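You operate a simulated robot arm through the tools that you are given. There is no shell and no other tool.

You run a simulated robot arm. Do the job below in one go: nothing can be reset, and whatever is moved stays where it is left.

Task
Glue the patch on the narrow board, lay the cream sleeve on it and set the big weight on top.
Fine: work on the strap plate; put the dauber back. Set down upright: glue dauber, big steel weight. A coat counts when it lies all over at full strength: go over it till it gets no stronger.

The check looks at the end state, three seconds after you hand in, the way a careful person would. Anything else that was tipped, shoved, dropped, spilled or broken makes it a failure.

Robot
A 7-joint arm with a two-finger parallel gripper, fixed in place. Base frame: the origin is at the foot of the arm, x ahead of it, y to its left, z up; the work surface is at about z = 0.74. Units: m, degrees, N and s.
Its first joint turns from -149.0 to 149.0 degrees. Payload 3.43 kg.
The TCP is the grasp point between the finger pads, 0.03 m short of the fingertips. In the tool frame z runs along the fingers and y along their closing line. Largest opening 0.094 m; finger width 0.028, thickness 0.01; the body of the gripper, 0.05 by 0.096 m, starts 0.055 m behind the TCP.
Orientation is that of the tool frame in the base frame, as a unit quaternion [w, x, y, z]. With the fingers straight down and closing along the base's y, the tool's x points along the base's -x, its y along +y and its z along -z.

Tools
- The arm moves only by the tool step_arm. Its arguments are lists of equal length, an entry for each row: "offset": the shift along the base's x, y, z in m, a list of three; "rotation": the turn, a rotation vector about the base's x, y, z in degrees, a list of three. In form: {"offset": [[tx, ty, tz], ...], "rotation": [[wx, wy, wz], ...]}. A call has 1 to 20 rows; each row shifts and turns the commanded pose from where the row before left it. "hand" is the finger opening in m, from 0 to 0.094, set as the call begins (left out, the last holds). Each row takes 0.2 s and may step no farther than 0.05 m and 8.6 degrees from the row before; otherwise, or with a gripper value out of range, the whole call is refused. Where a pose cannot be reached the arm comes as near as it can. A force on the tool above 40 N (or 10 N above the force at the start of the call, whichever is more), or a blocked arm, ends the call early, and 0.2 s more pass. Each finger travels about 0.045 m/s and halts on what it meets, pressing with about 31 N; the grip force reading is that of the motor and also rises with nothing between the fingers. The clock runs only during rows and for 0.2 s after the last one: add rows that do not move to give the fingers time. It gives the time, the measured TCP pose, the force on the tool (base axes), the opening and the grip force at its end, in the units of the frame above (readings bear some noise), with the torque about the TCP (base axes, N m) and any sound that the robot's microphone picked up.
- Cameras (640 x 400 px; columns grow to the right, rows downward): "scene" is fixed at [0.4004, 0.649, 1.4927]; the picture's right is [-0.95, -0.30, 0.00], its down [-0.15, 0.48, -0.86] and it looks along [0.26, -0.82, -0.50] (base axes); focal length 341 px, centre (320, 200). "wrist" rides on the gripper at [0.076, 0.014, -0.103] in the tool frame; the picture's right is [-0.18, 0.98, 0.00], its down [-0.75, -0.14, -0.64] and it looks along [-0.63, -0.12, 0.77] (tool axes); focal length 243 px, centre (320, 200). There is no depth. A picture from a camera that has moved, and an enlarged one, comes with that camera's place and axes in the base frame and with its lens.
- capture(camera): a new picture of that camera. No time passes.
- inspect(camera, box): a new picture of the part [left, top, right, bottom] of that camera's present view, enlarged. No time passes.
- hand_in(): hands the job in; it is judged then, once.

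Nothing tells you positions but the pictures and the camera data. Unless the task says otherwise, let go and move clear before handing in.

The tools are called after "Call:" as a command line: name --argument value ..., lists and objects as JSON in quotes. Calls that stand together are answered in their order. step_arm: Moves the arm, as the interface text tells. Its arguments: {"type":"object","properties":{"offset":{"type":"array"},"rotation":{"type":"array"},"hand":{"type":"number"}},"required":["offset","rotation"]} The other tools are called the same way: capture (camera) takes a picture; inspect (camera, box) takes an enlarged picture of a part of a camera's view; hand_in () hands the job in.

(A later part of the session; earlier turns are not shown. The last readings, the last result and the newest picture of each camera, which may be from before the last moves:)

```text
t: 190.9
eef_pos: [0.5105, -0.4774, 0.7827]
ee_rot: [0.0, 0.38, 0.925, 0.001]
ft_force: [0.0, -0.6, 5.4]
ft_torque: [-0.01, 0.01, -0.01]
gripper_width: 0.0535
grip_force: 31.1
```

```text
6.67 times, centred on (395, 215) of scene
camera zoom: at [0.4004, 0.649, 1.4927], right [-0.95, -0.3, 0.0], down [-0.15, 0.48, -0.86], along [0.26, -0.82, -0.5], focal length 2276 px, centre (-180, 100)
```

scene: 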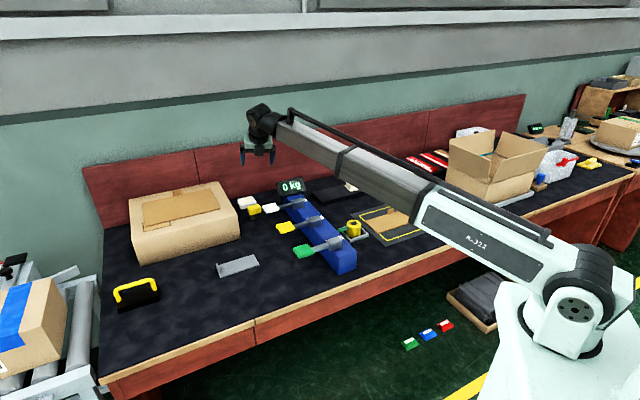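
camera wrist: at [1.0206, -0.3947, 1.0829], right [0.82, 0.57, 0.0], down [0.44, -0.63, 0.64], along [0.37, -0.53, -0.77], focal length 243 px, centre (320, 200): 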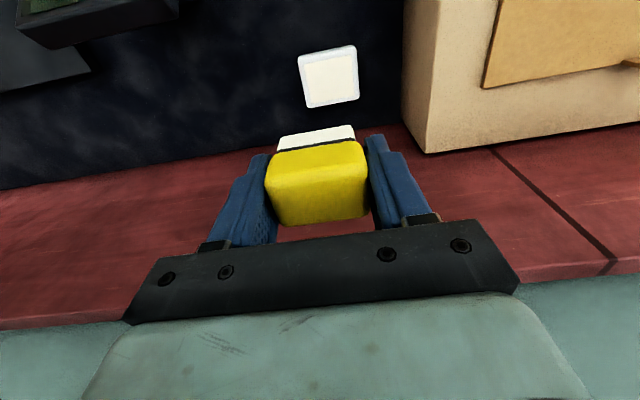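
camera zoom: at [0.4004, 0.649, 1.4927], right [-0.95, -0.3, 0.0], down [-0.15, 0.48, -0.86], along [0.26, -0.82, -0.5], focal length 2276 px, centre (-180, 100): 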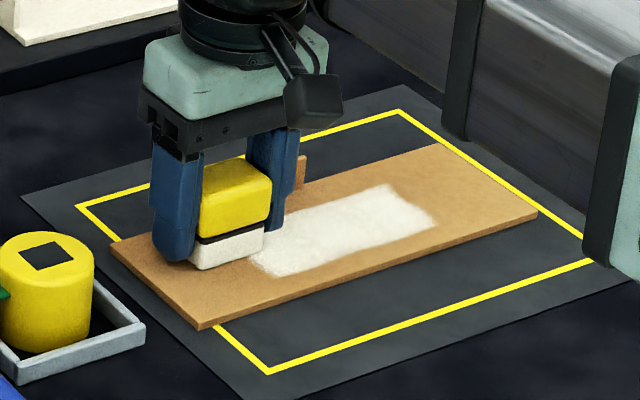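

Full contact was kept on all passes this time. I'll lift straight away from the board and compare the coat.

Call:
step_arm --offset '[[0, 0, 0.01], [0, 0, 0.03], [0.015, -0.015, 0.03], [0.02, -0.02, 0.03], [0.025, -0.025, 0.01], [0.03, -0.02, 0], [0, 0, 0]]' --rotation '[[0, 0, 0], [0, 0, 0], [0, 0, 0], [0, 0, 0], [0, 0, 0], [0, 0, 0], [0, 0, 0]]'

Call:
inspect --camera "scene" --box '[375, 195, 425, 230]'

Call:
inspect --camera "scene" --box '[384, 211, 404, 226]'

```text
t: 192.5
eef_pos: [0.6022, -0.5603, 0.8923]
ee_rot: [0.0, 0.38, 0.925, 0.0]
ft_force: [-0.4, -0.3, -0.8]
ft_torque: [0.0, 0.01, 0.01]
gripper_width: 0.0534
grip_force: 31.3
```

```text
11.43 times, centred on (400, 212) of scene
camera zoom: at [0.4004, 0.649, 1.4927], right [-0.95, -0.3, 0.0], down [-0.15, 0.48, -0.86], along [0.26, -0.82, -0.5], focal length 3902 px, centre (-594, 57)
```

zoom: 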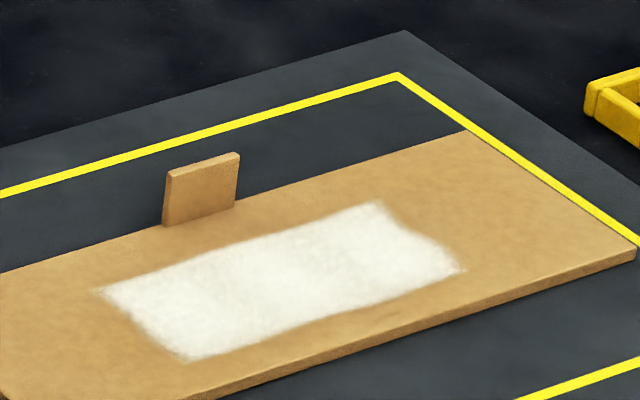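

```text
16.00 times, centred on (394, 218) of scene
camera zoom: at [0.4004, 0.649, 1.4927], right [-0.95, -0.3, 0.0], down [-0.15, 0.48, -0.86], along [0.26, -0.82, -0.5], focal length 5463 px, centre (-864, -96)
```

zoom: 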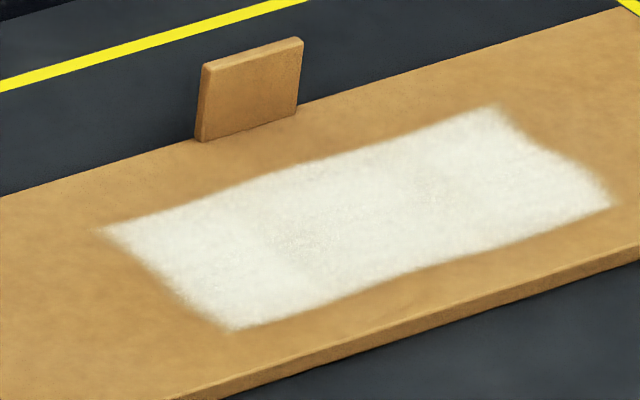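

The coat looks unchanged from the previous set, so it has reached full strength. Now I'll carry the dauber back to its original spot.

Call:
step_arm --offset '[[0, 0, 0.03], [0.005, 0.002, 0.035], [0.015, 0.007, 0.02], [0.028, 0.013, 0], [0.0305, 0.0142, 0], [0.0305, 0.0142, 0], [0.0305, 0.0142, 0], [0.0305, 0.0142, 0], [0.0305, 0.0142, 0], [0.0305, 0.0142, 0], [0.0305, 0.0142, 0], [0.0305, 0.0142, 0], [0.0305, 0.0142, 0], [0.0305, 0.0142, 0], [0.0305, 0.0142, 0], [0.0143, 0.0064, 0], [0, 0, 0]]' --rotation '[[0, 0, 0], [0, 0, 0], [0, 0, 0], [0, 0, 0], [0, 0, 0], [0, 0, 0], [0, 0, 0], [0, 0, 0], [0, 0, 0], [0, 0, 0], [0, 0, 0], [0, 0, 0], [0, 0, 0], [0, 0, 0], [0, 0, 0], [0, 0, 0], [0, 0, 0]]'

Call:
inspect --camera "scene" --box '[220, 130, 310, 230]'

```text
t: 196.1
eef_pos: [1.0, -0.3723, 0.9782]
ee_rot: [0.0, 0.381, 0.925, -0.001]
ft_force: [-0.5, 0.1, -0.4]
ft_torque: [0.01, -0.02, 0.0]
gripper_width: 0.0536
grip_force: 30.8
```

```text
4.00 times, centred on (265, 180) of scene
camera zoom: at [0.4004, 0.649, 1.4927], right [-0.95, -0.3, 0.0], down [-0.15, 0.48, -0.86], along [0.26, -0.82, -0.5], focal length 1366 px, centre (540, 280)
```

zoom: 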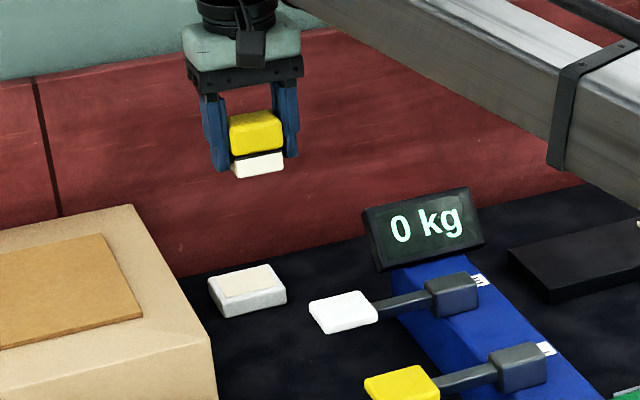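

Call:
step_arm --offset '[[0, -0.003, -0.02], [0, 0, -0.035], [0, 0, -0.04], [0, 0, -0.04], [0, 0, -0.03], [0, 0, -0.018], [0, 0, -0.01], [0, 0, -0.004], [0, 0, 0]]' --rotation '[[0, 0, 0], [0, 0, 0], [0, 0, 0], [0, 0, 0], [0, 0, 0], [0, 0, 0], [0, 0, 0], [0, 0, 0], [0, 0, 0]]'

Call:
inspect --camera "scene" --box '[235, 175, 295, 225]'

```text
t: 198.1
eef_pos: [0.9983, -0.3762, 0.7816]
ee_rot: [0.0, 0.38, 0.925, 0.0]
ft_force: [0.8, 0.4, -0.6]
ft_torque: [-0.03, -0.02, 0.0]
gripper_width: 0.0535
grip_force: 30.8
```

```text
8.00 times, centred on (265, 200) of scene
camera zoom: at [0.4004, 0.649, 1.4927], right [-0.95, -0.3, 0.0], down [-0.15, 0.48, -0.86], along [0.26, -0.82, -0.5], focal length 2732 px, centre (760, 200)
```

zoom: 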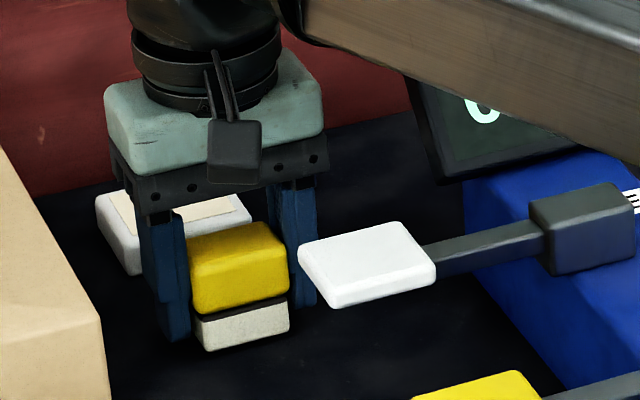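

Call:
step_arm --offset '[[0, 0, -0.002], [0, 0, -0.0015], [0, 0, 0]]' --rotation '[[0, 0, 0], [0, 0, 0], [0, 0, 0]]'

```text
t: 198.9
eef_pos: [0.9995, -0.3765, 0.777]
ee_rot: [0.0, 0.38, 0.925, 0.0]
ft_force: [-0.1, -0.3, -0.6]
ft_torque: [-0.01, 0.02, -0.01]
gripper_width: 0.0538
grip_force: 30.8
```

Call:
step_arm --offset '[[0, 0, -0.001], [0, 0, -0.001], [0, 0, 0]]' --rotation '[[0, 0, 0], [0, 0, 0], [0, 0, 0]]'

```text
t: 199.7
eef_pos: [0.9992, -0.3774, 0.7767]
ee_rot: [0.001, 0.38, 0.925, 0.0]
ft_force: [-1.2, 2.2, 7.3]
ft_torque: [0.03, 0.08, -0.04]
gripper_width: 0.0534
grip_force: 30.6
```

The dauber's foot is on the bench. I'll open and rise straight up.

Call:
step_arm --hand 0.085 --offset '[[0, 0, 0], [0, 0, 0], [0, 0, 0], [0, 0, 0]]' --rotation '[[0, 0, 0], [0, 0, 0], [0, 0, 0], [0, 0, 0]]'

Call:
step_arm --offset '[[0, 0, 0.01], [0, 0, 0.03], [0, 0, 0.04], [0, 0, 0.04], [0, 0, 0.04], [0, 0, 0.03], [0, 0, 0]]' --rotation '[[0, 0, 0], [0, 0, 0], [0, 0, 0], [0, 0, 0], [0, 0, 0], [0, 0, 0], [0, 0, 0]]'

Call:
inspect --camera "scene" --box '[235, 175, 295, 225]'

Call:
capture --camera "wrist"

```text
t: 200.7
eef_pos: [0.9995, -0.3764, 0.7753]
ee_rot: [-0.001, 0.381, 0.925, 0.0]
ft_force: [0.9, 0.7, 0.7]
ft_torque: [-0.01, 0.02, 0.0]
gripper_width: 0.085
grip_force: 0.0
```

```text
t: 202.3
eef_pos: [0.9998, -0.3771, 0.965]
ee_rot: [0.0, 0.38, 0.925, 0.0]
ft_force: [-0.3, -0.9, 0.0]
ft_torque: [-0.03, 0.0, 0.02]
gripper_width: 0.0852
grip_force: 0.0
```

```text
8.00 times, centred on (265, 200) of scene
camera zoom: at [0.4004, 0.649, 1.4927], right [-0.95, -0.3, 0.0], down [-0.15, 0.48, -0.86], along [0.26, -0.82, -0.5], focal length 2732 px, centre (760, 200)
```

zoom: 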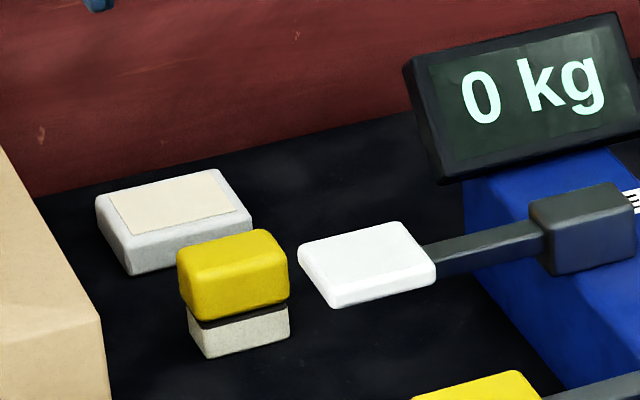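

```text
taken
camera wrist: at [0.9567, -0.3134, 1.0673], right [0.82, 0.57, 0.0], down [0.44, -0.63, 0.64], along [0.37, -0.53, -0.77], focal length 243 px, centre (320, 200)
```

wrist: 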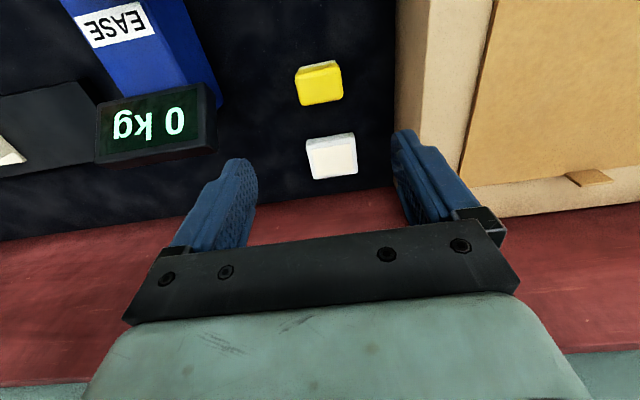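

The dauber stands back in its place. Next I'll go look at the cream sleeve on the long dark board.

Call:
step_arm --offset '[[-0.015, -0.007, 0.01], [-0.028, -0.013, 0.01], [-0.032, -0.015, 0.01], [-0.032, -0.015, 0], [-0.032, -0.015, 0], [-0.032, -0.015, 0], [-0.032, -0.015, 0], [-0.032, -0.015, 0], [-0.032, -0.015, 0], [-0.032, -0.015, 0], [-0.032, -0.015, 0], [-0.032, -0.015, 0], [-0.032, -0.015, 0], [-0.032, -0.015, 0], [-0.032, -0.015, 0], [-0.03, -0.015, 0], [0, 0, 0]]' --rotation '[[0, 0, 0], [0, 0, 0], [0, 0, 0], [0, 0, 0], [0, 0, 0], [0, 0, 0], [0, 0, 0], [0, 0, 0], [0, 0, 0], [0, 0, 0], [0, 0, 0], [0, 0, 0], [0, 0, 0], [0, 0, 0], [0, 0, 0], [0, 0, 0], [0, 0, 0]]'

Call:
capture --camera "wrist"

Call:
inspect --camera "scene" --box '[335, 165, 385, 205]'

```text
t: 205.9
eef_pos: [0.5106, -0.6068, 0.9951]
ee_rot: [0.0, 0.381, 0.925, 0.001]
ft_force: [0.1, 0.0, -0.2]
ft_torque: [0.0, -0.01, 0.06]
gripper_width: 0.085
grip_force: 0.1
```

```text
taken
camera wrist: at [0.4671, -0.5433, 1.0965], right [0.82, 0.57, 0.0], down [0.44, -0.63, 0.64], along [0.37, -0.53, -0.77], focal length 243 px, centre (320, 200)
```

wrist: 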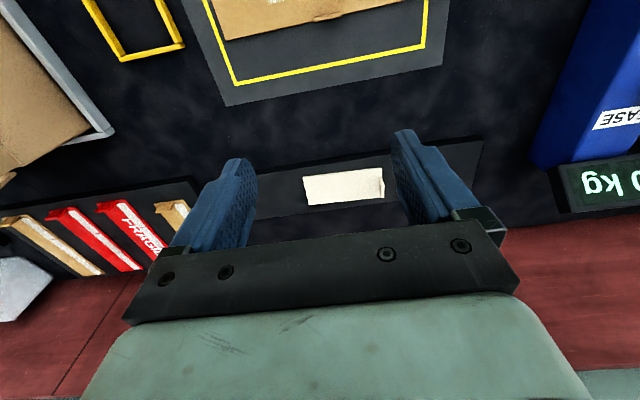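

```text
10.00 times, centred on (360, 185) of scene
camera zoom: at [0.4004, 0.649, 1.4927], right [-0.95, -0.3, 0.0], down [-0.15, 0.48, -0.86], along [0.26, -0.82, -0.5], focal length 3414 px, centre (-80, 350)
```

zoom: 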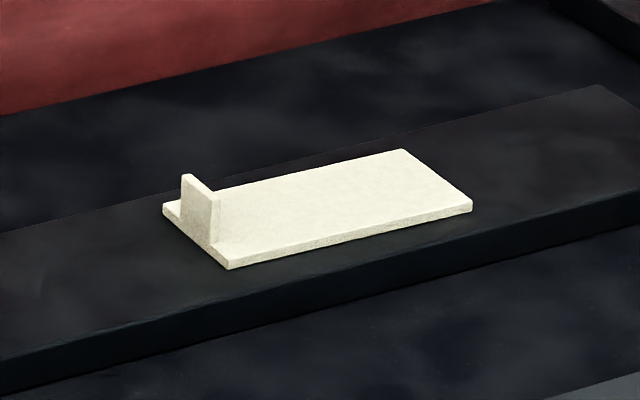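

Call:
inspect --camera "wrist" --box '[295, 155, 395, 220]'

```text
6.15 times, centred on (345, 188) of wrist
camera zoom: at [0.4671, -0.5433, 1.0965], right [0.82, 0.57, 0.0], down [0.44, -0.63, 0.64], along [0.37, -0.53, -0.77], focal length 1493 px, centre (166, 277)
```

zoom: 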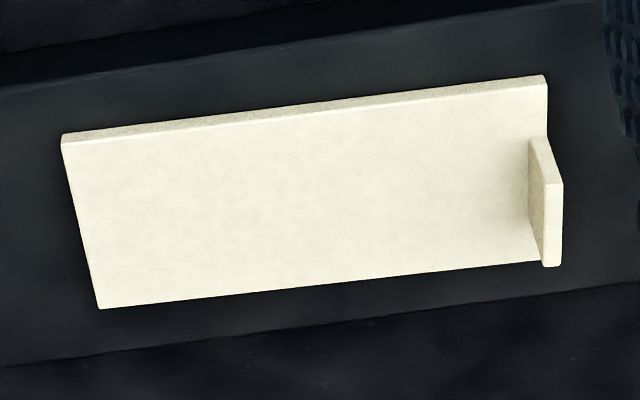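

The sleeve's tab is at about (0.689, −0.685), top at z ≈ 0.783. Before picking it, I'll look at the glue patch from above with the wrist camera to get its exact position.

Call:
step_arm --offset '[[0, 0, -0.03], [0, 0, -0.03], [-0.01, 0.015, -0.03], [-0.015, 0.025, -0.005], [-0.016, 0.025, 0], [-0.01, 0.0115, 0], [0, 0, 0]]' --rotation '[[0, 0, 0], [0, 0, 0], [0, 0, 0], [0, 0, 0], [0, 0, 0], [0, 0, 0], [0, 0, 0]]'

Call:
capture --camera "wrist"

Call:
inspect --camera "wrist" --box '[180, 0, 460, 170]'

```text
t: 207.5
eef_pos: [0.4587, -0.5316, 0.9012]
ee_rot: [0.0, 0.38, 0.925, 0.0]
ft_force: [0.1, -0.2, 0.3]
ft_torque: [0.0, -0.04, 0.0]
gripper_width: 0.0847
grip_force: 0.0
```

```text
taken
camera wrist: at [0.4155, -0.467, 1.0025], right [0.82, 0.57, 0.0], down [0.44, -0.63, 0.64], along [0.37, -0.53, -0.77], focal length 243 px, centre (320, 200)
```

wrist: 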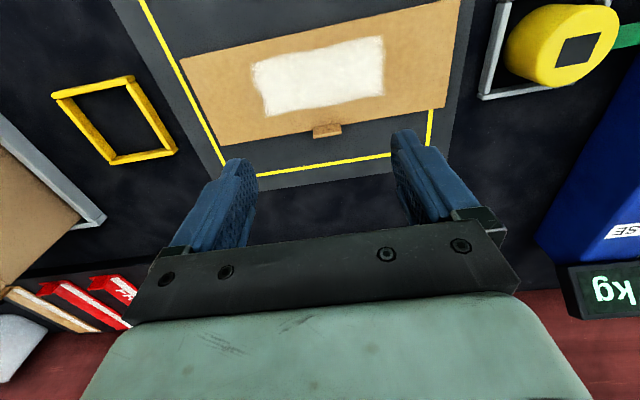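

```text
2.29 times, centred on (320, 85) of wrist
camera zoom: at [0.4155, -0.467, 1.0025], right [0.82, 0.57, 0.0], down [0.44, -0.63, 0.64], along [0.37, -0.53, -0.77], focal length 555 px, centre (320, 463)
```

zoom: 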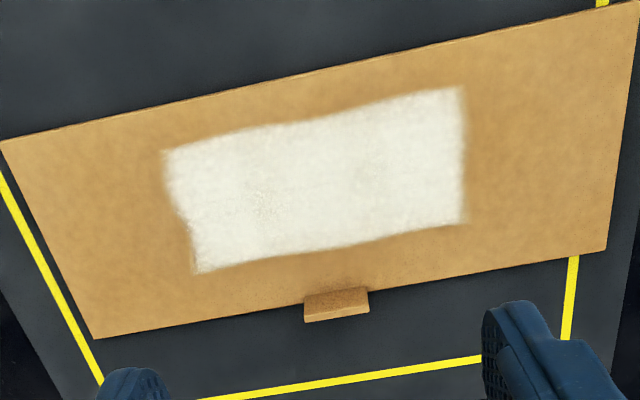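

The patch is evenly white, 12 × 5 cm, centred at about (0.450, −0.519). Now I'll go above the sleeve's tab, matching its slight 3° rotation.

Call:
step_arm --hand 0.04 --offset '[[0.014, -0.009, 0.01], [0.025, -0.0165, 0.01], [0.027, -0.018, 0], [0.027, -0.018, 0], [0.027, -0.018, 0], [0.027, -0.018, 0], [0.027, -0.018, 0], [0.027, -0.018, -0.01], [0.0192, -0.0139, -0.01], [0.01, -0.006, -0.02], [0, 0, 0]]' --rotation '[[0, 0, 0], [0, 0, -0.7], [0, 0, -0.7], [0, 0, -0.7], [0, 0, -0.7], [0, 0, 0], [0, 0, 0], [0, 0, 0], [0, 0, 0], [0, 0, 0], [0, 0, 0]]'

Call:
capture --camera "wrist"

Call:
inspect --camera "wrist" --box '[200, 20, 420, 180]'

Call:
inspect --camera "scene" --box '[325, 145, 395, 205]'

```text
t: 209.9
eef_pos: [0.6905, -0.6852, 0.8792]
ee_rot: [0.0, 0.403, 0.915, 0.0]
ft_force: [0.3, -0.1, -1.3]
ft_torque: [-0.01, 0.0, 0.02]
gripper_width: 0.0401
grip_force: 0.0
```

```text
taken
camera wrist: at [0.6488, -0.6185, 0.9819], right [0.85, 0.53, 0.0], down [0.4, -0.65, 0.64], along [0.34, -0.55, -0.77], focal length 243 px, centre (320, 200)
```

wrist: 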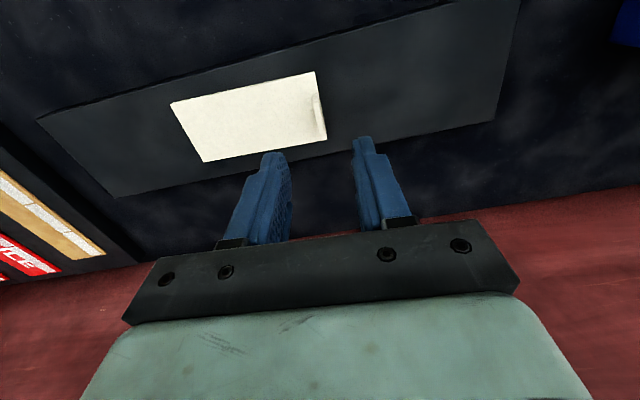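

```text
2.50 times, centred on (310, 100) of wrist
camera zoom: at [0.6488, -0.6185, 0.9819], right [0.85, 0.53, 0.0], down [0.4, -0.65, 0.64], along [0.34, -0.55, -0.77], focal length 606 px, centre (345, 450)
```

zoom: 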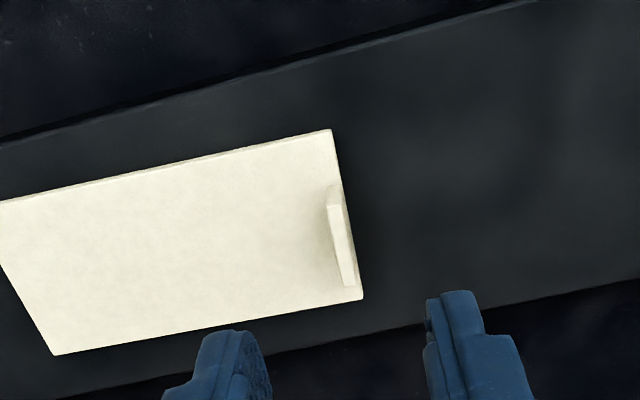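

```text
6.67 times, centred on (360, 175) of scene
camera zoom: at [0.4004, 0.649, 1.4927], right [-0.95, -0.3, 0.0], down [-0.15, 0.48, -0.86], along [0.26, -0.82, -0.5], focal length 2276 px, centre (53, 367)
```

zoom: 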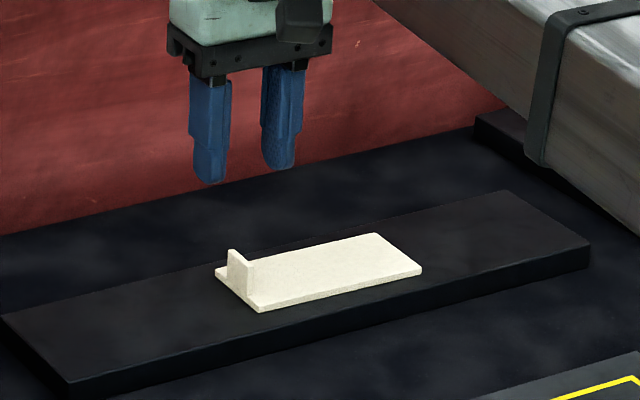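

The tab is within 3 mm of the TCP axis. I'll shift slightly and descend onto it, then grip.

Call:
step_arm --offset '[[-0.0026, 0.0008, -0.02], [0, 0, -0.03], [0, 0, -0.018], [0, 0, -0.008], [0, 0, -0.005], [0, 0, 0]]' --rotation '[[0, 0, 0], [0, 0, 0], [0, 0, 0], [0, 0, 0], [0, 0, 0], [0, 0, 0]]'

Call:
inspect --camera "scene" --box '[325, 145, 395, 205]'

Call:
inspect --camera "wrist" --box '[180, 80, 460, 260]'

```text
t: 211.3
eef_pos: [0.6864, -0.6833, 0.7982]
ee_rot: [0.0, 0.403, 0.915, 0.0]
ft_force: [-0.3, 0.0, -0.7]
ft_torque: [-0.01, 0.04, 0.01]
gripper_width: 0.0403
grip_force: 0.0
```

```text
6.67 times, centred on (360, 175) of scene
camera zoom: at [0.4004, 0.649, 1.4927], right [-0.95, -0.3, 0.0], down [-0.15, 0.48, -0.86], along [0.26, -0.82, -0.5], focal length 2276 px, centre (53, 367)
```

zoom: 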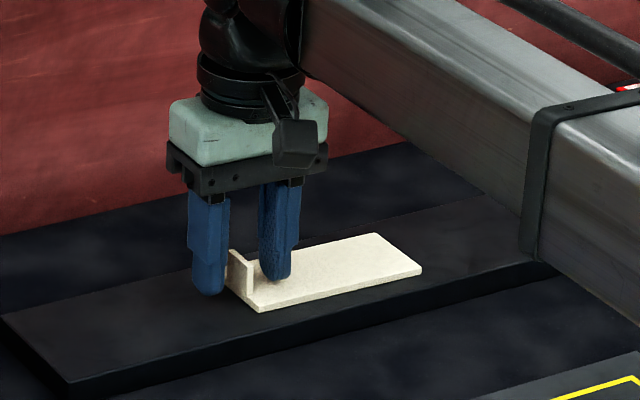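

```text
2.22 times, centred on (320, 170) of wrist
camera zoom: at [0.6464, -0.6167, 0.9006], right [0.85, 0.53, 0.0], down [0.4, -0.65, 0.64], along [0.34, -0.55, -0.77], focal length 539 px, centre (320, 267)
```

zoom: 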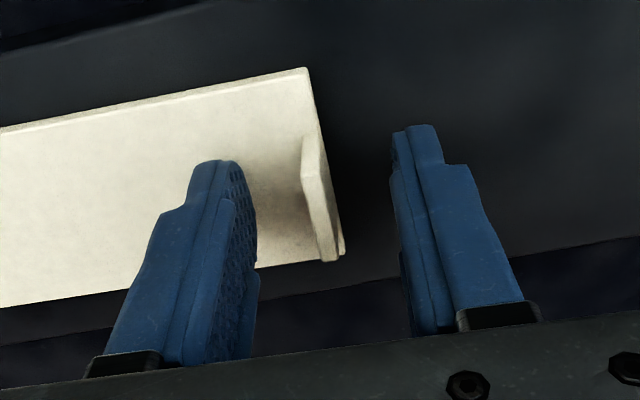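

Call:
step_arm --offset '[[0, 0, -0.002], [0, 0, 0]]' --rotation '[[0, 0, 0], [0, 0, 0]]'

Call:
step_arm --hand 0.0 --offset '[[0, 0, 0], [0, 0, 0], [0, 0, 0], [0, 0, 0], [0, 0, 0]]' --rotation '[[0, 0, 0], [0, 0, 0], [0, 0, 0], [0, 0, 0], [0, 0, 0]]'

Call:
inspect --camera "scene" --box '[325, 145, 395, 205]'

```text
t: 211.9
eef_pos: [0.6863, -0.6834, 0.7963]
ee_rot: [-0.001, 0.404, 0.915, 0.0]
ft_force: [1.0, 0.4, -0.6]
ft_torque: [-0.04, 0.01, -0.01]
gripper_width: 0.0398
grip_force: 0.0
```

```text
t: 213.1
eef_pos: [0.6867, -0.6828, 0.7973]
ee_rot: [0.001, 0.403, 0.915, 0.0]
ft_force: [-0.1, 0.0, -0.4]
ft_torque: [-0.01, 0.01, -0.02]
gripper_width: 0.0035
grip_force: 30.5
```

```text
6.67 times, centred on (360, 175) of scene
camera zoom: at [0.4004, 0.649, 1.4927], right [-0.95, -0.3, 0.0], down [-0.15, 0.48, -0.86], along [0.26, -0.82, -0.5], focal length 2276 px, centre (53, 367)
```

zoom: 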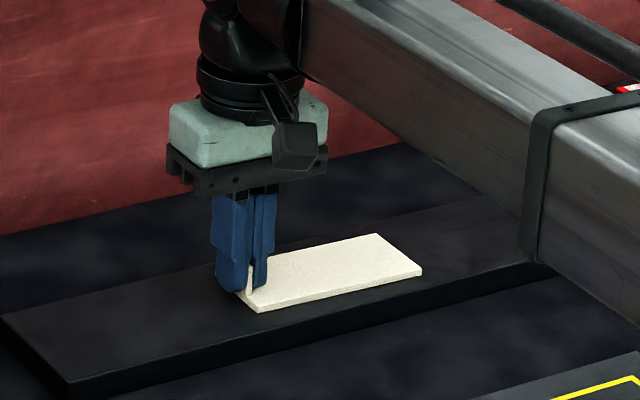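

The tab is held (3.5 mm). I'll lift gently and check that the sleeve hangs level.

Call:
step_arm --offset '[[0, 0, 0.004], [0, 0, 0.01], [0, 0, 0.02], [0, 0, 0.025], [0, 0, 0.025], [0, 0, 0]]' --rotation '[[0, 0, 0], [0, 0, 0], [0, 0, 0], [0, 0, 0], [0, 0, 0], [0, 0, 0]]'

Call:
inspect --camera "scene" --box '[325, 125, 395, 205]'

Call:
capture --camera "wrist"

```text
t: 214.5
eef_pos: [0.687, -0.6844, 0.8803]
ee_rot: [0.0, 0.404, 0.915, 0.0]
ft_force: [-0.2, -1.0, 0.3]
ft_torque: [0.01, -0.03, 0.0]
gripper_width: 0.0035
grip_force: 31.4
```

```text
5.00 times, centred on (360, 165) of scene
camera zoom: at [0.4004, 0.649, 1.4927], right [-0.95, -0.3, 0.0], down [-0.15, 0.48, -0.86], along [0.26, -0.82, -0.5], focal length 1707 px, centre (120, 375)
```

zoom: 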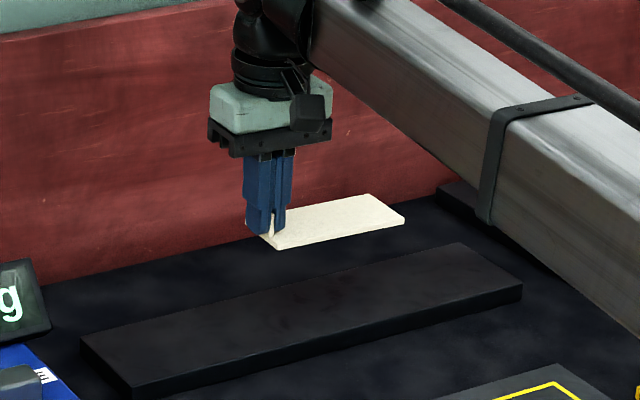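

```text
taken
camera wrist: at [0.6461, -0.6172, 0.9826], right [0.85, 0.53, 0.0], down [0.4, -0.65, 0.64], along [0.34, -0.55, -0.77], focal length 243 px, centre (320, 200)
```

wrist: 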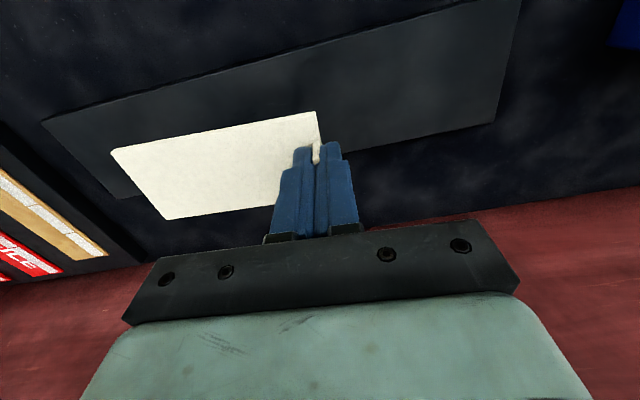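

Call:
inspect --camera "wrist" --box '[100, 95, 340, 235]'

```text
2.67 times, centred on (220, 165) of wrist
camera zoom: at [0.6461, -0.6172, 0.9826], right [0.85, 0.53, 0.0], down [0.4, -0.65, 0.64], along [0.34, -0.55, -0.77], focal length 647 px, centre (587, 293)
```

zoom: 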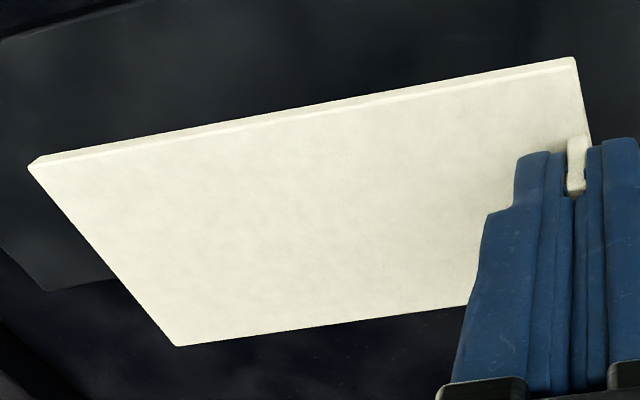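

The sleeve hangs level and square to the gripper, its centre 62 mm to one side of the TCP. I'll carry it over the patch, turning by 2.8° to match the board.

Call:
step_arm --offset '[[-0.01, 0.01, 0.005], [-0.018, 0.019, 0.005], [-0.021, 0.023, 0], [-0.021, 0.023, 0], [-0.021, 0.023, 0], [-0.021, 0.023, 0], [-0.021, 0.023, 0], [-0.021, 0.023, 0], [-0.021, 0.023, 0], [-0.0215, 0.0237, -0.01], [0, 0, -0.01], [0, 0, 0]]' --rotation '[[0, 0, 0], [0, 0, 0], [0, 0, 0], [0, 0, 0.7], [0, 0, 0.7], [0, 0, 0.7], [0, 0, 0.7], [0, 0, 0], [0, 0, 0], [0, 0, 0], [0, 0, 0], [0, 0, 0]]'

Call:
capture --camera "wrist"

Call:
inspect --camera "scene" --box '[345, 150, 445, 240]'

```text
t: 217.1
eef_pos: [0.4907, -0.4694, 0.871]
ee_rot: [0.001, 0.38, 0.925, 0.0]
ft_force: [-0.6, 0.5, -1.0]
ft_torque: [0.05, 0.02, 0.0]
gripper_width: 0.0036
grip_force: 30.8
```

```text
taken
camera wrist: at [0.4481, -0.4055, 0.9727], right [0.82, 0.57, 0.0], down [0.44, -0.63, 0.64], along [0.37, -0.53, -0.77], focal length 243 px, centre (320, 200)
```

wrist: 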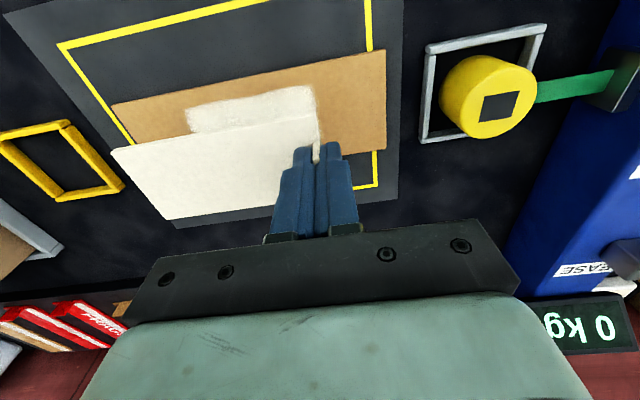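

```text
4.44 times, centred on (395, 195) of scene
camera zoom: at [0.4004, 0.649, 1.4927], right [-0.95, -0.3, 0.0], down [-0.15, 0.48, -0.86], along [0.26, -0.82, -0.5], focal length 1518 px, centre (-13, 222)
```

zoom: 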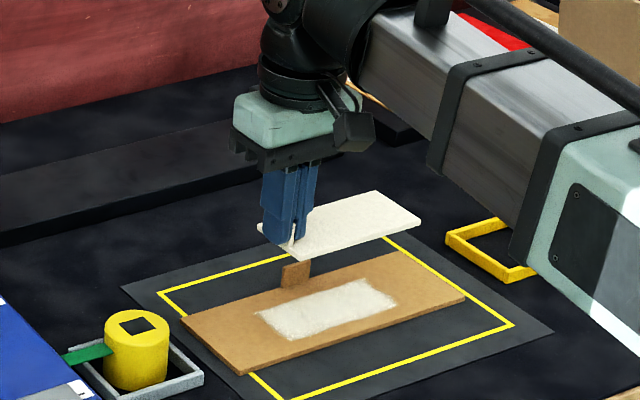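

Call:
inspect --camera "wrist" --box '[100, 60, 340, 230]'

```text
2.35 times, centred on (220, 145) of wrist
camera zoom: at [0.4481, -0.4055, 0.9727], right [0.82, 0.57, 0.0], down [0.44, -0.63, 0.64], along [0.37, -0.53, -0.77], focal length 571 px, centre (555, 329)
```

zoom: 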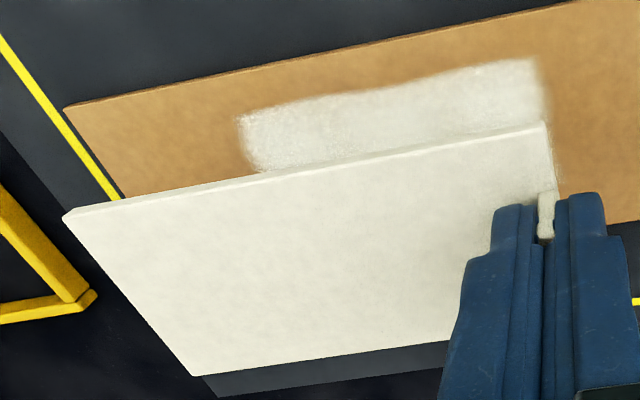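

Relative to the gripper, the sleeve and patch centres agree within about 1 mm. I'll nudge by that amount and lower.

Call:
step_arm --offset '[[-0.0008, -0.0008, -0.02], [0, 0, -0.025], [0, 0, -0.02], [0, 0, -0.008], [0, 0, -0.003], [0, 0, 0]]' --rotation '[[0, 0, 0], [0, 0, 0], [0, 0, 0], [0, 0, 0], [0, 0, 0], [0, 0, 0]]'

Call:
inspect --camera "wrist" --box '[100, 60, 420, 230]'

Call:
inspect --camera "scene" --box '[355, 175, 435, 240]'

```text
t: 218.5
eef_pos: [0.4884, -0.4704, 0.7947]
ee_rot: [0.0, 0.381, 0.925, 0.0]
ft_force: [0.2, -0.5, -0.8]
ft_torque: [0.01, 0.0, 0.01]
gripper_width: 0.0038
grip_force: 30.8
```

```text
2.00 times, centred on (260, 145) of wrist
camera zoom: at [0.4464, -0.4059, 0.8973], right [0.82, 0.57, 0.0], down [0.44, -0.63, 0.64], along [0.37, -0.53, -0.77], focal length 485 px, centre (440, 310)
```

zoom: 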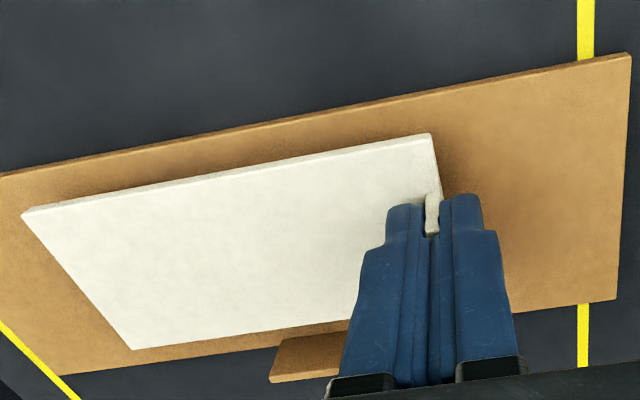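

```text
6.15 times, centred on (395, 208) of scene
camera zoom: at [0.4004, 0.649, 1.4927], right [-0.95, -0.3, 0.0], down [-0.15, 0.48, -0.86], along [0.26, -0.82, -0.5], focal length 2101 px, centre (-142, 154)
```

zoom: 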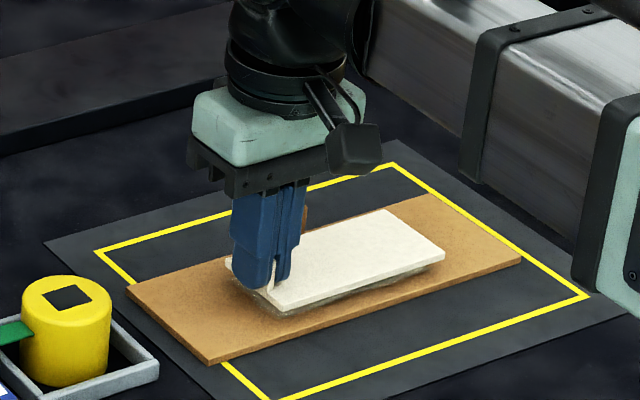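

Call:
step_arm --offset '[[0, 0, -0.003], [0, 0, -0.002], [0, 0, -0.001], [0, 0, 0]]' --rotation '[[0, 0, 0], [0, 0, 0], [0, 0, 0], [0, 0, 0]]'

```text
t: 219.5
eef_pos: [0.4884, -0.4702, 0.7894]
ee_rot: [0.0, 0.381, 0.925, 0.0]
ft_force: [0.5, 0.2, -0.3]
ft_torque: [-0.02, 0.03, -0.01]
gripper_width: 0.0033
grip_force: 30.7
```

Call:
step_arm --offset '[[0, 0, -0.0015], [0, 0, -0.001], [0, 0, 0]]' --rotation '[[0, 0, 0], [0, 0, 0], [0, 0, 0]]'

Call:
inspect --camera "scene" --box '[375, 195, 425, 230]'

```text
t: 220.3
eef_pos: [0.4888, -0.4706, 0.787]
ee_rot: [0.0, 0.38, 0.925, 0.0]
ft_force: [-0.7, -0.2, -1.1]
ft_torque: [0.01, -0.04, 0.01]
gripper_width: 0.0035
grip_force: 30.7
```

```text
11.43 times, centred on (400, 212) of scene
camera zoom: at [0.4004, 0.649, 1.4927], right [-0.95, -0.3, 0.0], down [-0.15, 0.48, -0.86], along [0.26, -0.82, -0.5], focal length 3902 px, centre (-594, 57)
```

zoom: 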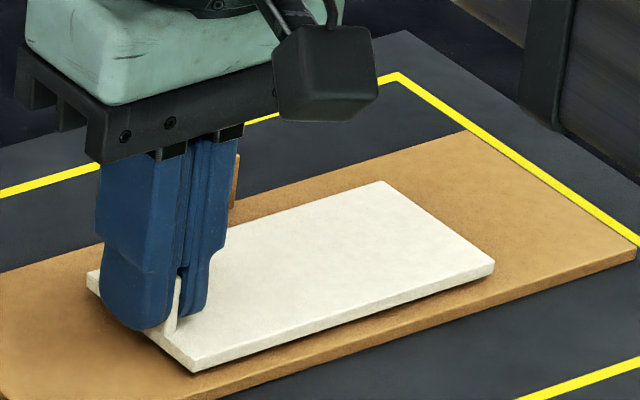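

Call:
step_arm --offset '[[0, 0, -0.001], [0, 0, -0.001], [0, 0, 0]]' --rotation '[[0, 0, 0], [0, 0, 0], [0, 0, 0]]'

```text
t: 221.1
eef_pos: [0.4888, -0.4699, 0.7853]
ee_rot: [0.0, 0.38, 0.925, 0.0]
ft_force: [-0.3, -0.3, 0.3]
ft_torque: [0.0, 0.0, 0.01]
gripper_width: 0.0036
grip_force: 30.5
```

Call:
step_arm --offset '[[0, 0, -0.001], [0, 0, -0.0007], [0, 0, 0]]' --rotation '[[0, 0, 0], [0, 0, 0], [0, 0, 0]]'

Call:
inspect --camera "scene" --box '[375, 195, 425, 230]'

```text
t: 221.9
eef_pos: [0.4887, -0.4709, 0.7835]
ee_rot: [0.001, 0.38, 0.925, 0.0]
ft_force: [1.5, -0.1, 10.2]
ft_torque: [-0.06, 0.01, 0.02]
gripper_width: 0.0034
grip_force: 31.3
```

```text
11.43 times, centred on (400, 212) of scene
camera zoom: at [0.4004, 0.649, 1.4927], right [-0.95, -0.3, 0.0], down [-0.15, 0.48, -0.86], along [0.26, -0.82, -0.5], focal length 3902 px, centre (-594, 57)
```

zoom: 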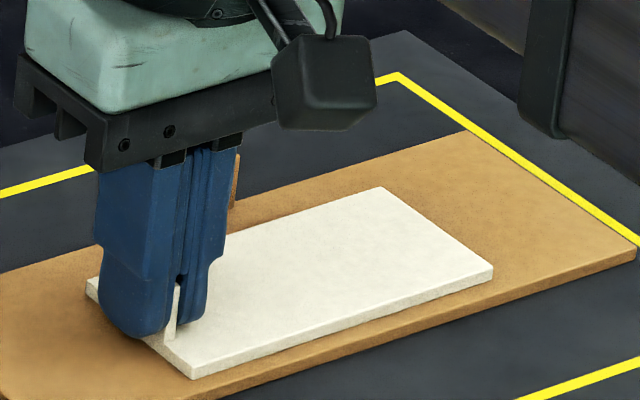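

The sleeve is down. I'll open slightly and rise straight up.

Call:
step_arm --hand 0.03 --offset '[[0, 0, 0.0005], [0, 0, 0], [0, 0, 0], [0, 0, 0]]' --rotation '[[0, 0, 0], [0, 0, 0], [0, 0, 0], [0, 0, 0]]'

Call:
step_arm --offset '[[0, 0, 0.01], [0, 0, 0.02], [0, 0, 0.035], [0, 0, 0.035], [0, 0, 0.02], [0.01, -0.01, 0.01], [0.015, -0.015, 0], [0, 0, 0]]' --rotation '[[0, 0, 0], [0, 0, 0], [0, 0, 0], [0, 0, 0], [0, 0, 0], [0, 0, 0], [0, 0, 0], [0, 0, 0]]'

Call:
inspect --camera "wrist" --box '[100, 0, 420, 180]'

Call:
inspect --camera "scene" --box '[355, 175, 435, 240]'

```text
t: 222.9
eef_pos: [0.4884, -0.4694, 0.7822]
ee_rot: [0.0, 0.38, 0.925, 0.001]
ft_force: [0.7, 0.5, 0.0]
ft_torque: [-0.01, 0.02, -0.02]
gripper_width: 0.03
grip_force: 0.0
```

```text
t: 224.7
eef_pos: [0.5135, -0.4964, 0.9131]
ee_rot: [0.0, 0.38, 0.925, 0.0]
ft_force: [-0.4, 0.6, -0.9]
ft_torque: [0.03, 0.0, 0.03]
gripper_width: 0.03
grip_force: 0.0
```

```text
2.00 times, centred on (260, 90) of wrist
camera zoom: at [0.4706, -0.4314, 1.0145], right [0.82, 0.57, 0.0], down [0.44, -0.63, 0.64], along [0.37, -0.53, -0.77], focal length 485 px, centre (440, 420)
```

zoom: 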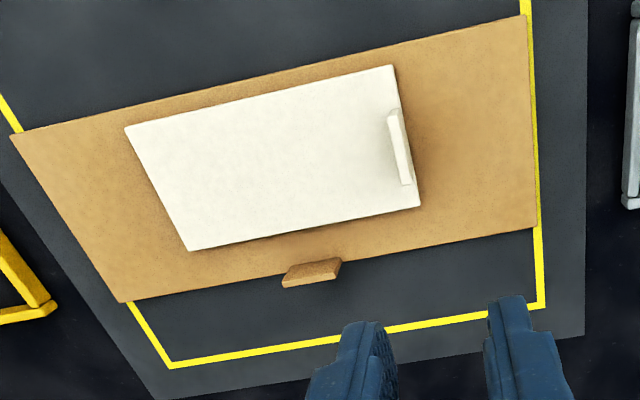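

```text
6.15 times, centred on (395, 208) of scene
camera zoom: at [0.4004, 0.649, 1.4927], right [-0.95, -0.3, 0.0], down [-0.15, 0.48, -0.86], along [0.26, -0.82, -0.5], focal length 2101 px, centre (-142, 154)
```

zoom: 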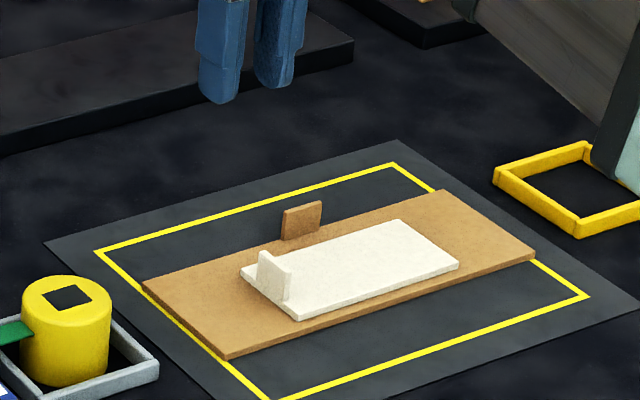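

The sleeve and board shifted together by about 1 cm when the fingers opened. I'll zoom in to check that the sleeve still covers the whole patch.

Call:
inspect --camera "wrist" --box '[150, 20, 330, 130]'

Call:
inspect --camera "scene" --box '[375, 195, 425, 230]'

```text
3.56 times, centred on (240, 75) of wrist
camera zoom: at [0.4706, -0.4314, 1.0145], right [0.82, 0.57, 0.0], down [0.44, -0.63, 0.64], along [0.37, -0.53, -0.77], focal length 863 px, centre (604, 644)
```

zoom: 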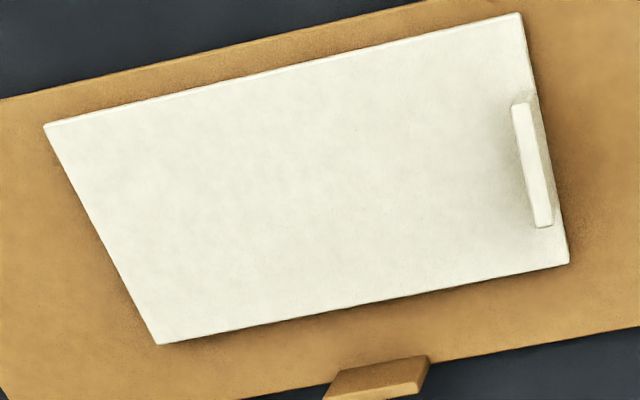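

```text
11.43 times, centred on (400, 212) of scene
camera zoom: at [0.4004, 0.649, 1.4927], right [-0.95, -0.3, 0.0], down [-0.15, 0.48, -0.86], along [0.26, -0.82, -0.5], focal length 3902 px, centre (-594, 57)
```

zoom: 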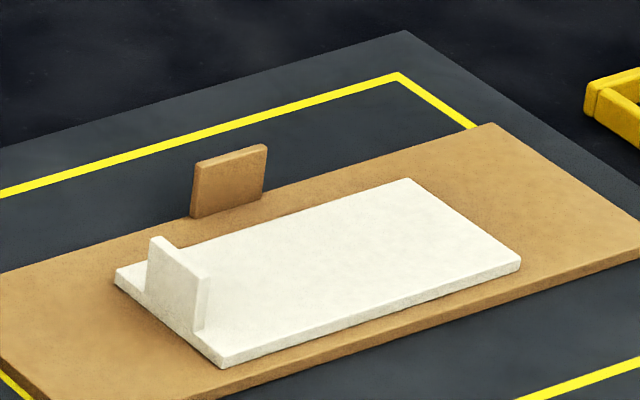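

The sleeve lies flat and covers the glue entirely. Now I'll go over to the black weight with the yellow handle, turning the gripper to close across the handle bar.

Call:
step_arm --hand 0.07 --offset '[[0.005, -0.005, 0.025], [0.015, 0.01, 0.02], [0.024, 0.03, 0], [0.0243, 0.0304, 0], [0.0243, 0.0304, 0], [0.0243, 0.0304, 0], [0.0243, 0.0304, 0], [0.0243, 0.0304, 0], [0.0243, 0.0304, 0], [0.0243, 0.0304, 0], [0.0243, 0.0304, 0], [0.0243, 0.0304, 0], [0.0243, 0.0304, 0], [0.0243, 0.0304, 0], [0.0243, 0.0304, 0], [0.0243, 0.0304, 0], [0.0243, 0.0304, 0], [0.0243, 0.0304, 0], [0.024, 0.025, 0], [0, 0, 0]]' --rotation '[[0, 0, 3], [0, 0, 5], [0, 0, 5], [0, 0, 5], [0, 0, 5], [0, 0, 5], [0, 0, 5], [0, 0, 5], [0, 0, 5], [0, 0, 5], [0, 0, 5], [0, 0, 5], [0, 0, 5], [0, 0, 5], [0, 0, 5], [0, 0, 5], [0, 0, 5], [0, 0, 4], [0, 0, 3], [0, 0, 0]]'

Call:
capture --camera "wrist"

Call:
capture --camera "scene"

```text
t: 228.9
eef_pos: [0.9487, 0.0204, 0.9562]
ee_rot: [-0.001, -0.385, 0.923, -0.001]
ft_force: [0.2, -1.4, -0.5]
ft_torque: [-0.01, 0.01, -0.02]
gripper_width: 0.0696
grip_force: 0.1
```

```text
taken
camera wrist: at [0.8859, -0.0233, 1.0581], right [-0.57, 0.82, 0.0], down [0.63, 0.44, 0.64], along [0.53, 0.37, -0.77], focal length 243 px, centre (320, 200)
```

wrist: 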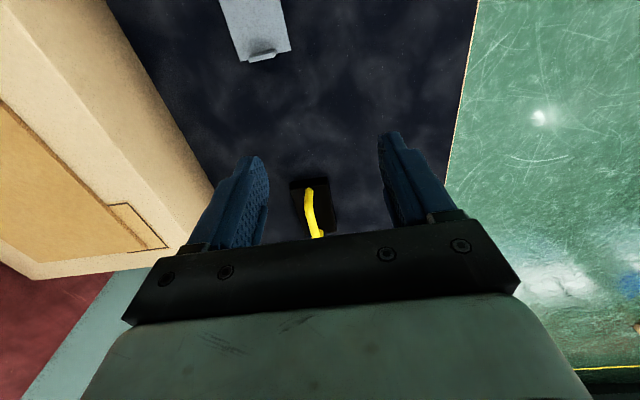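

```text
taken
```

scene: 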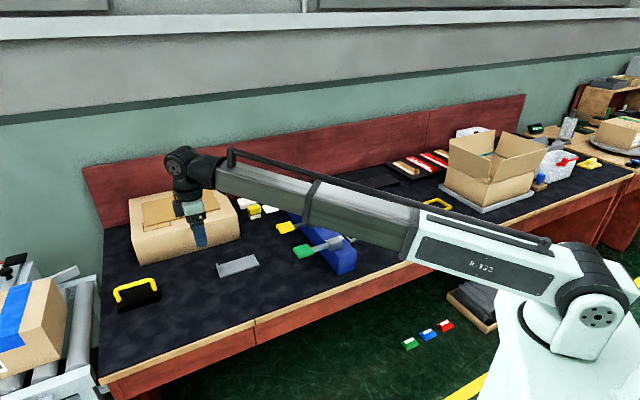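

Call:
step_arm --offset '[[0.02, 0.009, 0], [0.03, 0.013, 0], [0.03, 0.014, 0], [0.022, 0.011, 0], [0.01, 0.003, 0], [0, 0, 0]]' --rotation '[[0, 0, 0], [0, 0, 0], [0, 0, 0], [0, 0, 0], [0, 0, 0], [0, 0, 0]]'

Call:
capture --camera "wrist"

Call:
inspect --camera "wrist" --box '[240, 80, 400, 220]'

Call:
inspect --camera "scene" --box '[105, 265, 170, 318]'

```text
t: 230.3
eef_pos: [1.0598, 0.0729, 0.9586]
ee_rot: [0.0, -0.384, 0.923, 0.0]
ft_force: [-0.1, -0.2, 0.1]
ft_torque: [0.01, 0.04, -0.01]
gripper_width: 0.0703
grip_force: 0.0
```

```text
taken
camera wrist: at [0.9972, 0.0277, 1.0607], right [-0.57, 0.82, 0.0], down [0.63, 0.44, 0.64], along [0.53, 0.37, -0.77], focal length 243 px, centre (320, 200)
```

wrist: 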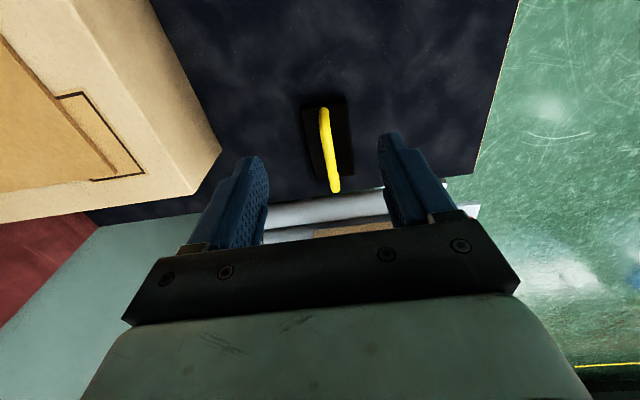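

```text
2.86 times, centred on (320, 150) of wrist
camera zoom: at [0.9972, 0.0277, 1.0607], right [-0.57, 0.82, 0.0], down [0.63, 0.44, 0.64], along [0.53, 0.37, -0.77], focal length 693 px, centre (320, 343)
```

zoom: 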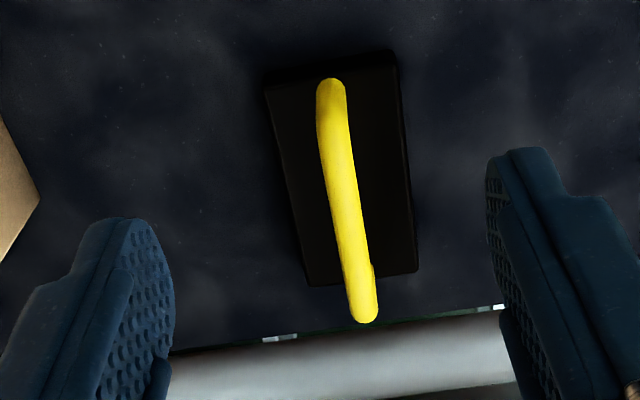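

```text
7.55 times, centred on (138, 292) of scene
camera zoom: at [0.4004, 0.649, 1.4927], right [-0.95, -0.3, 0.0], down [-0.15, 0.48, -0.86], along [0.26, -0.82, -0.5], focal length 2577 px, centre (1697, -491)
```

zoom: 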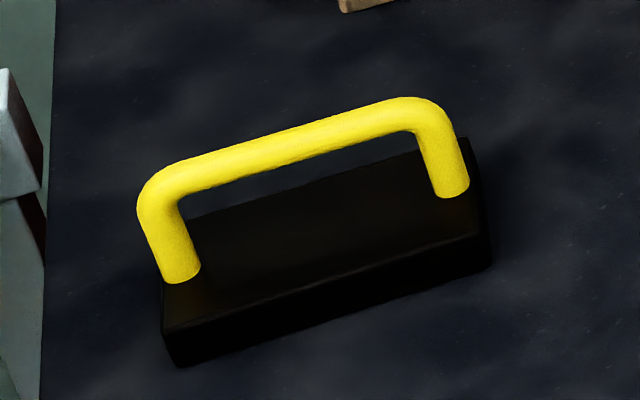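

The weight's handle bar centre is at about (1.117, 0.128, 0.80), parallel to the bench edge. The block is roughly 11 × 6 cm, so it will fit on the sleeve beside its tab. I'll move over the bar and descend.

Call:
step_arm --hand 0.05 --offset '[[0.018, 0.017, 0], [0.02, 0.02, 0], [0.019, 0.0177, 0], [0, 0, -0.03], [0, 0, -0.035], [0, 0, -0.03], [0, 0, -0.02], [0, 0, 0]]' --rotation '[[0, 0, 0], [0, 0, 0], [0, 0, 0], [0, 0, 0], [0, 0, 0], [0, 0, 0], [0, 0, 0], [0, 0, 0]]'

Call:
inspect --camera "wrist" --box '[200, 60, 440, 240]'

Call:
inspect --camera "scene" --box '[95, 225, 195, 320]'

```text
t: 232.1
eef_pos: [1.1144, 0.1274, 0.8439]
ee_rot: [0.0, -0.386, 0.923, 0.001]
ft_force: [-0.2, -0.5, 0.0]
ft_torque: [0.02, 0.0, -0.03]
gripper_width: 0.05
grip_force: 0.1
```

```text
2.22 times, centred on (320, 150) of wrist
camera zoom: at [1.0515, 0.0835, 0.9453], right [-0.57, 0.82, 0.0], down [0.63, 0.44, 0.64], along [0.53, 0.37, -0.77], focal length 539 px, centre (320, 311)
```

zoom: 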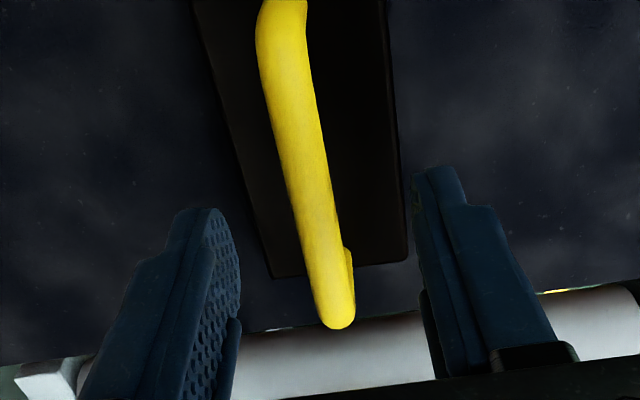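

```text
4.21 times, centred on (145, 272) of scene
camera zoom: at [0.4004, 0.649, 1.4927], right [-0.95, -0.3, 0.0], down [-0.15, 0.48, -0.86], along [0.26, -0.82, -0.5], focal length 1438 px, centre (1057, -105)
```

zoom: 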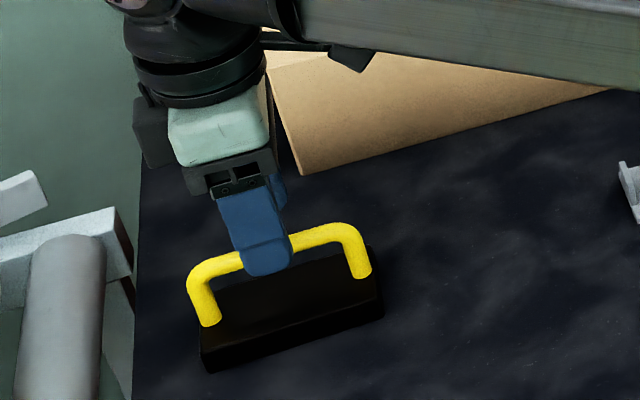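

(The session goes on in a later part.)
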